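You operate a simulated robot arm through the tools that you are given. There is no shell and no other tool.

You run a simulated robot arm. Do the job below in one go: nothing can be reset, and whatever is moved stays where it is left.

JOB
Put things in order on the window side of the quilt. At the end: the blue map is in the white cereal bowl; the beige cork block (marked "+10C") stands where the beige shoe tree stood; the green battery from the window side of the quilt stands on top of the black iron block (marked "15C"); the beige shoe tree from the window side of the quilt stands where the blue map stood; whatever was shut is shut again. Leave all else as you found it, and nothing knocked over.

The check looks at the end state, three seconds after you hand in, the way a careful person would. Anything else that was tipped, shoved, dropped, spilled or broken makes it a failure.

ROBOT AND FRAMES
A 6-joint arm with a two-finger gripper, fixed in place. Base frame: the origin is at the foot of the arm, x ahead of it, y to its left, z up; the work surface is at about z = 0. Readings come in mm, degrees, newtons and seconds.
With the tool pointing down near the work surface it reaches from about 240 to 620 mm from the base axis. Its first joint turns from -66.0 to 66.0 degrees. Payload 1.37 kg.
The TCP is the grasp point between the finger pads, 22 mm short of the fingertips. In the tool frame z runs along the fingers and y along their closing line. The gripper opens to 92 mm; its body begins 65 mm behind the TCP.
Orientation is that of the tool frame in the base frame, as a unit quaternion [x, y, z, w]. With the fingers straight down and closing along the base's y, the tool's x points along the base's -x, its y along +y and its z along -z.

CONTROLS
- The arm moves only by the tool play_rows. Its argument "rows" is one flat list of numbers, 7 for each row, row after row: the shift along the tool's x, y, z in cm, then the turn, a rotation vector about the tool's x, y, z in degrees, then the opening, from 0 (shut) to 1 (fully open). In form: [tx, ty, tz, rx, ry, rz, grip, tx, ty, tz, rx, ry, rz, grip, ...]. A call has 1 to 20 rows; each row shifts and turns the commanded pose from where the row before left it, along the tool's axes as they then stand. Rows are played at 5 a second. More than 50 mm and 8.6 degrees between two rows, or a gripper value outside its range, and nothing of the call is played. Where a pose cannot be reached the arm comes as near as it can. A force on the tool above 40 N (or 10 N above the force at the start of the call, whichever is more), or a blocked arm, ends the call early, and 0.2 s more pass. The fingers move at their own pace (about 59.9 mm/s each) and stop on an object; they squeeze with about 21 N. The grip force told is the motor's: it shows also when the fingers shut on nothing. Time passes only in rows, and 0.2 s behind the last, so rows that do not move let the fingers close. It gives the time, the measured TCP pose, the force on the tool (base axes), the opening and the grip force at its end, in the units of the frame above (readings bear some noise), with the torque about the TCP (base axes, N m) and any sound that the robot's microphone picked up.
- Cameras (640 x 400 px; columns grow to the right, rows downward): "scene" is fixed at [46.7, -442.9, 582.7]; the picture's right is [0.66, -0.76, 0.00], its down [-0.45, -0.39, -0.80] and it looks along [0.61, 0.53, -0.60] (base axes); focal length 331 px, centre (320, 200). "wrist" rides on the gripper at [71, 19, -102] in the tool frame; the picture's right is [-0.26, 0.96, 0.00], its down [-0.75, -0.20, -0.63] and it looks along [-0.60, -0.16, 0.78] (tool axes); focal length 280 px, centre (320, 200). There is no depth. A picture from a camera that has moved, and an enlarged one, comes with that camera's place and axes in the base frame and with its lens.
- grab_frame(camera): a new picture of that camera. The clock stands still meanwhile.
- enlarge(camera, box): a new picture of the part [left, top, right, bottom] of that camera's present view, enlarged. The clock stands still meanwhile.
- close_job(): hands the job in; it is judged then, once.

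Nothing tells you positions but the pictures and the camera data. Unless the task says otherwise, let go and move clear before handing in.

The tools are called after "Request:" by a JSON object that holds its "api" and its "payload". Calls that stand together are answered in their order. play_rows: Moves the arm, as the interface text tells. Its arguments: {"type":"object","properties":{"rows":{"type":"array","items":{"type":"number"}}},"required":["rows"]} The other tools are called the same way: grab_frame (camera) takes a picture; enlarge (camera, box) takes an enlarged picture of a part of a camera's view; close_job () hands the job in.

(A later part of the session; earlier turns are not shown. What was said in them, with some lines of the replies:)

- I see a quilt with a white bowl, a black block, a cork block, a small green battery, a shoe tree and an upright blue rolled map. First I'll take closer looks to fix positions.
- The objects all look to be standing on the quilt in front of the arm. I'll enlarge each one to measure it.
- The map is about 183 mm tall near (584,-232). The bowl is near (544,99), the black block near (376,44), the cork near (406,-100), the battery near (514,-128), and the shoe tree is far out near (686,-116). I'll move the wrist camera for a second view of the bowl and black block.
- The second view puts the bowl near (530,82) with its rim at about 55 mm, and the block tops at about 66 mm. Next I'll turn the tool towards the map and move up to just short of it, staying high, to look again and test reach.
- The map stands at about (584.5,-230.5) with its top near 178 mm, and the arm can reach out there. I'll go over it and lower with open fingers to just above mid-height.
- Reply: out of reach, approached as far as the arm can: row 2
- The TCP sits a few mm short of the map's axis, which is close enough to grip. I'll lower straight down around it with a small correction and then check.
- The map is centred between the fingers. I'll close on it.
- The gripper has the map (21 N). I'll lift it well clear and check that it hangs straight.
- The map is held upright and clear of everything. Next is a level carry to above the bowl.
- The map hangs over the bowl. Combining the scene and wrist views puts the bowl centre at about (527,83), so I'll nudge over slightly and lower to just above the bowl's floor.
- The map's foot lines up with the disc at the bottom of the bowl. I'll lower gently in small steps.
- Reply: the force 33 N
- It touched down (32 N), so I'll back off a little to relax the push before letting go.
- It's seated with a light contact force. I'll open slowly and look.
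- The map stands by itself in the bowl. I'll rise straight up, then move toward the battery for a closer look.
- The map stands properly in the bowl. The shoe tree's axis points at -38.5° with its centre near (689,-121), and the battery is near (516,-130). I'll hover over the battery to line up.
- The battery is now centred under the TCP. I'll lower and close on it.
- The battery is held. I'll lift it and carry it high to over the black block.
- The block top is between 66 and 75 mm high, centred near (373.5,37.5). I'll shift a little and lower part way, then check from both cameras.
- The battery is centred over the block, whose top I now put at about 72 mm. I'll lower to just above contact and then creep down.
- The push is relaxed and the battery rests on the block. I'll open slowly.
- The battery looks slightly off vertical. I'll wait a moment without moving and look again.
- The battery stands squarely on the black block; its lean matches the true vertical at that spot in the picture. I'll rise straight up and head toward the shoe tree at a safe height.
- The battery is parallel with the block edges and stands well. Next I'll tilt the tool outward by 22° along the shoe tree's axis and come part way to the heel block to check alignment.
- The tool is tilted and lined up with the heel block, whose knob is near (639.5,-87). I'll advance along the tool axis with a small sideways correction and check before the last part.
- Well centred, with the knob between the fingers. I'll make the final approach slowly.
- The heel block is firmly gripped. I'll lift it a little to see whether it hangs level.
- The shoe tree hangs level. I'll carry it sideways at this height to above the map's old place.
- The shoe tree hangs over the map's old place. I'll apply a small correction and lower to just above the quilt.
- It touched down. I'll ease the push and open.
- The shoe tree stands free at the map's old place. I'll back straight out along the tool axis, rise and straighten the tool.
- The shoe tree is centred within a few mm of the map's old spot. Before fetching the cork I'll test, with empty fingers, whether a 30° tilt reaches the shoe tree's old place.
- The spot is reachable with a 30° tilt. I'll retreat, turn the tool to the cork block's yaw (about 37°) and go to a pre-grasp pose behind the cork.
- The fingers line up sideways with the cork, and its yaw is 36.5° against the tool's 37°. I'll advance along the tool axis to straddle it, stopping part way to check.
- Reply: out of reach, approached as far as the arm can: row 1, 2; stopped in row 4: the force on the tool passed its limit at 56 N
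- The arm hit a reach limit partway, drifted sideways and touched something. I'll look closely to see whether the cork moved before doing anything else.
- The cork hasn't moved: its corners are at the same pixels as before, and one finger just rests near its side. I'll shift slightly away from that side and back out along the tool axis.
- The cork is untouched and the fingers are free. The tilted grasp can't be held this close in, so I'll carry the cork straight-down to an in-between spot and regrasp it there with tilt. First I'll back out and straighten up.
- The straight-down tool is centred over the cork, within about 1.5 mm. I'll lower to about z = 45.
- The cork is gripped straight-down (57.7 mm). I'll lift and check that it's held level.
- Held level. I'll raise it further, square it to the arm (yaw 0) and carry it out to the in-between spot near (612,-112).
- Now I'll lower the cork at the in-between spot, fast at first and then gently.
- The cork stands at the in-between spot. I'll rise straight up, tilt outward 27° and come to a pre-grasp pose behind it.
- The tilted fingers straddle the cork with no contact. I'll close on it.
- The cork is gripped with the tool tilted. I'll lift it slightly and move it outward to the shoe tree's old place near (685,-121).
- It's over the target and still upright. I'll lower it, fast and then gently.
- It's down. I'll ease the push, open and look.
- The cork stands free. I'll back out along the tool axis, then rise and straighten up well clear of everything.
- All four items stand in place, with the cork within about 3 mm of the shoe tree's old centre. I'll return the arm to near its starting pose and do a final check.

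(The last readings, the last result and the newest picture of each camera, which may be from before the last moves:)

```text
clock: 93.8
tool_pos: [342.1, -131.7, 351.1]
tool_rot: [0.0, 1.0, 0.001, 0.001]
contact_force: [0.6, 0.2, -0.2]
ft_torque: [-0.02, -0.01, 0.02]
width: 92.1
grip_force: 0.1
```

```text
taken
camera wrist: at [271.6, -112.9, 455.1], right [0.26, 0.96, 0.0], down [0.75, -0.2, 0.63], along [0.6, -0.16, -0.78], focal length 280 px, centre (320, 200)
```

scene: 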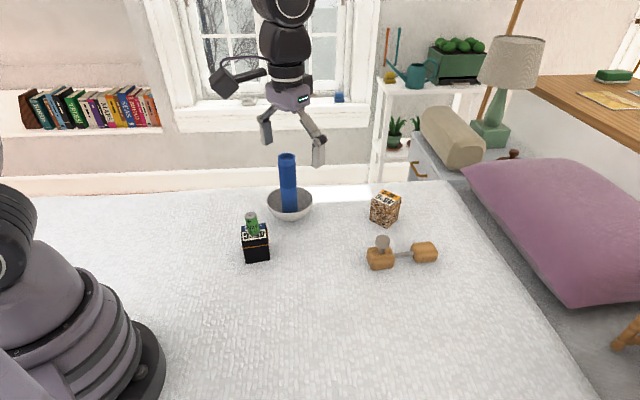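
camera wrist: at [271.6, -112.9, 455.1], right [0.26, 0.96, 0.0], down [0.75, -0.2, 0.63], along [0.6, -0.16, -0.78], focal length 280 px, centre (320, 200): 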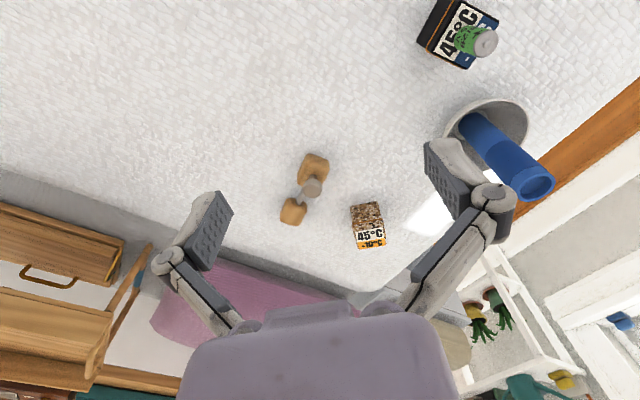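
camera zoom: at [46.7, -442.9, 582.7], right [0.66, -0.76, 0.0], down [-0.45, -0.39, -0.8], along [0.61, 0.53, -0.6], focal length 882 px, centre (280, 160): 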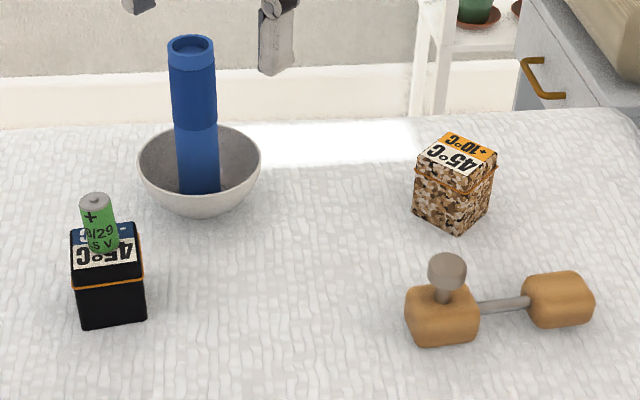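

The final pictures show everything in order:
- The blue map stands in the bowl.
- The battery stands on the black block.
- The shoe tree is at the map's old place.
- The cork is at the shoe tree's old place, though turned about 36° from how it was facing.

The black block and the bowl are where they were, and the gripper is open and clear, so I'm handing in.

Request:
{"api": "close_job", "payload": {}}

```text
The job is handed in.
```

The job is handed in. In the last pictures, taken just before, everything was upright and where you asked:

- **Blue map:** it stands upright in the white cereal bowl.
- **Green battery:** it stands on top of the black "15C" block. The block itself was not moved.
- **Beige shoe tree:** it stands where the map stood, centred to within about 3 mm and facing the same way as before.
- **Cork block ("+10C"):** it stands where the shoe tree stood, within about 3 mm of its old centre. It is turned about 36° from how it originally faced, because the arm could only reach that spot from a different angle.

Before I picked up the cork block, the arm hit its reach limit and bumped something, most likely the cork, at about 56 N. I checked the pictures right after, and the cork had not shifted. I then set the cork down once on the way out so I could grip it at a better angle.

I opened nothing, so there was nothing to shut again. The bowl and the black block look unmoved, and the gripper is open and clear.
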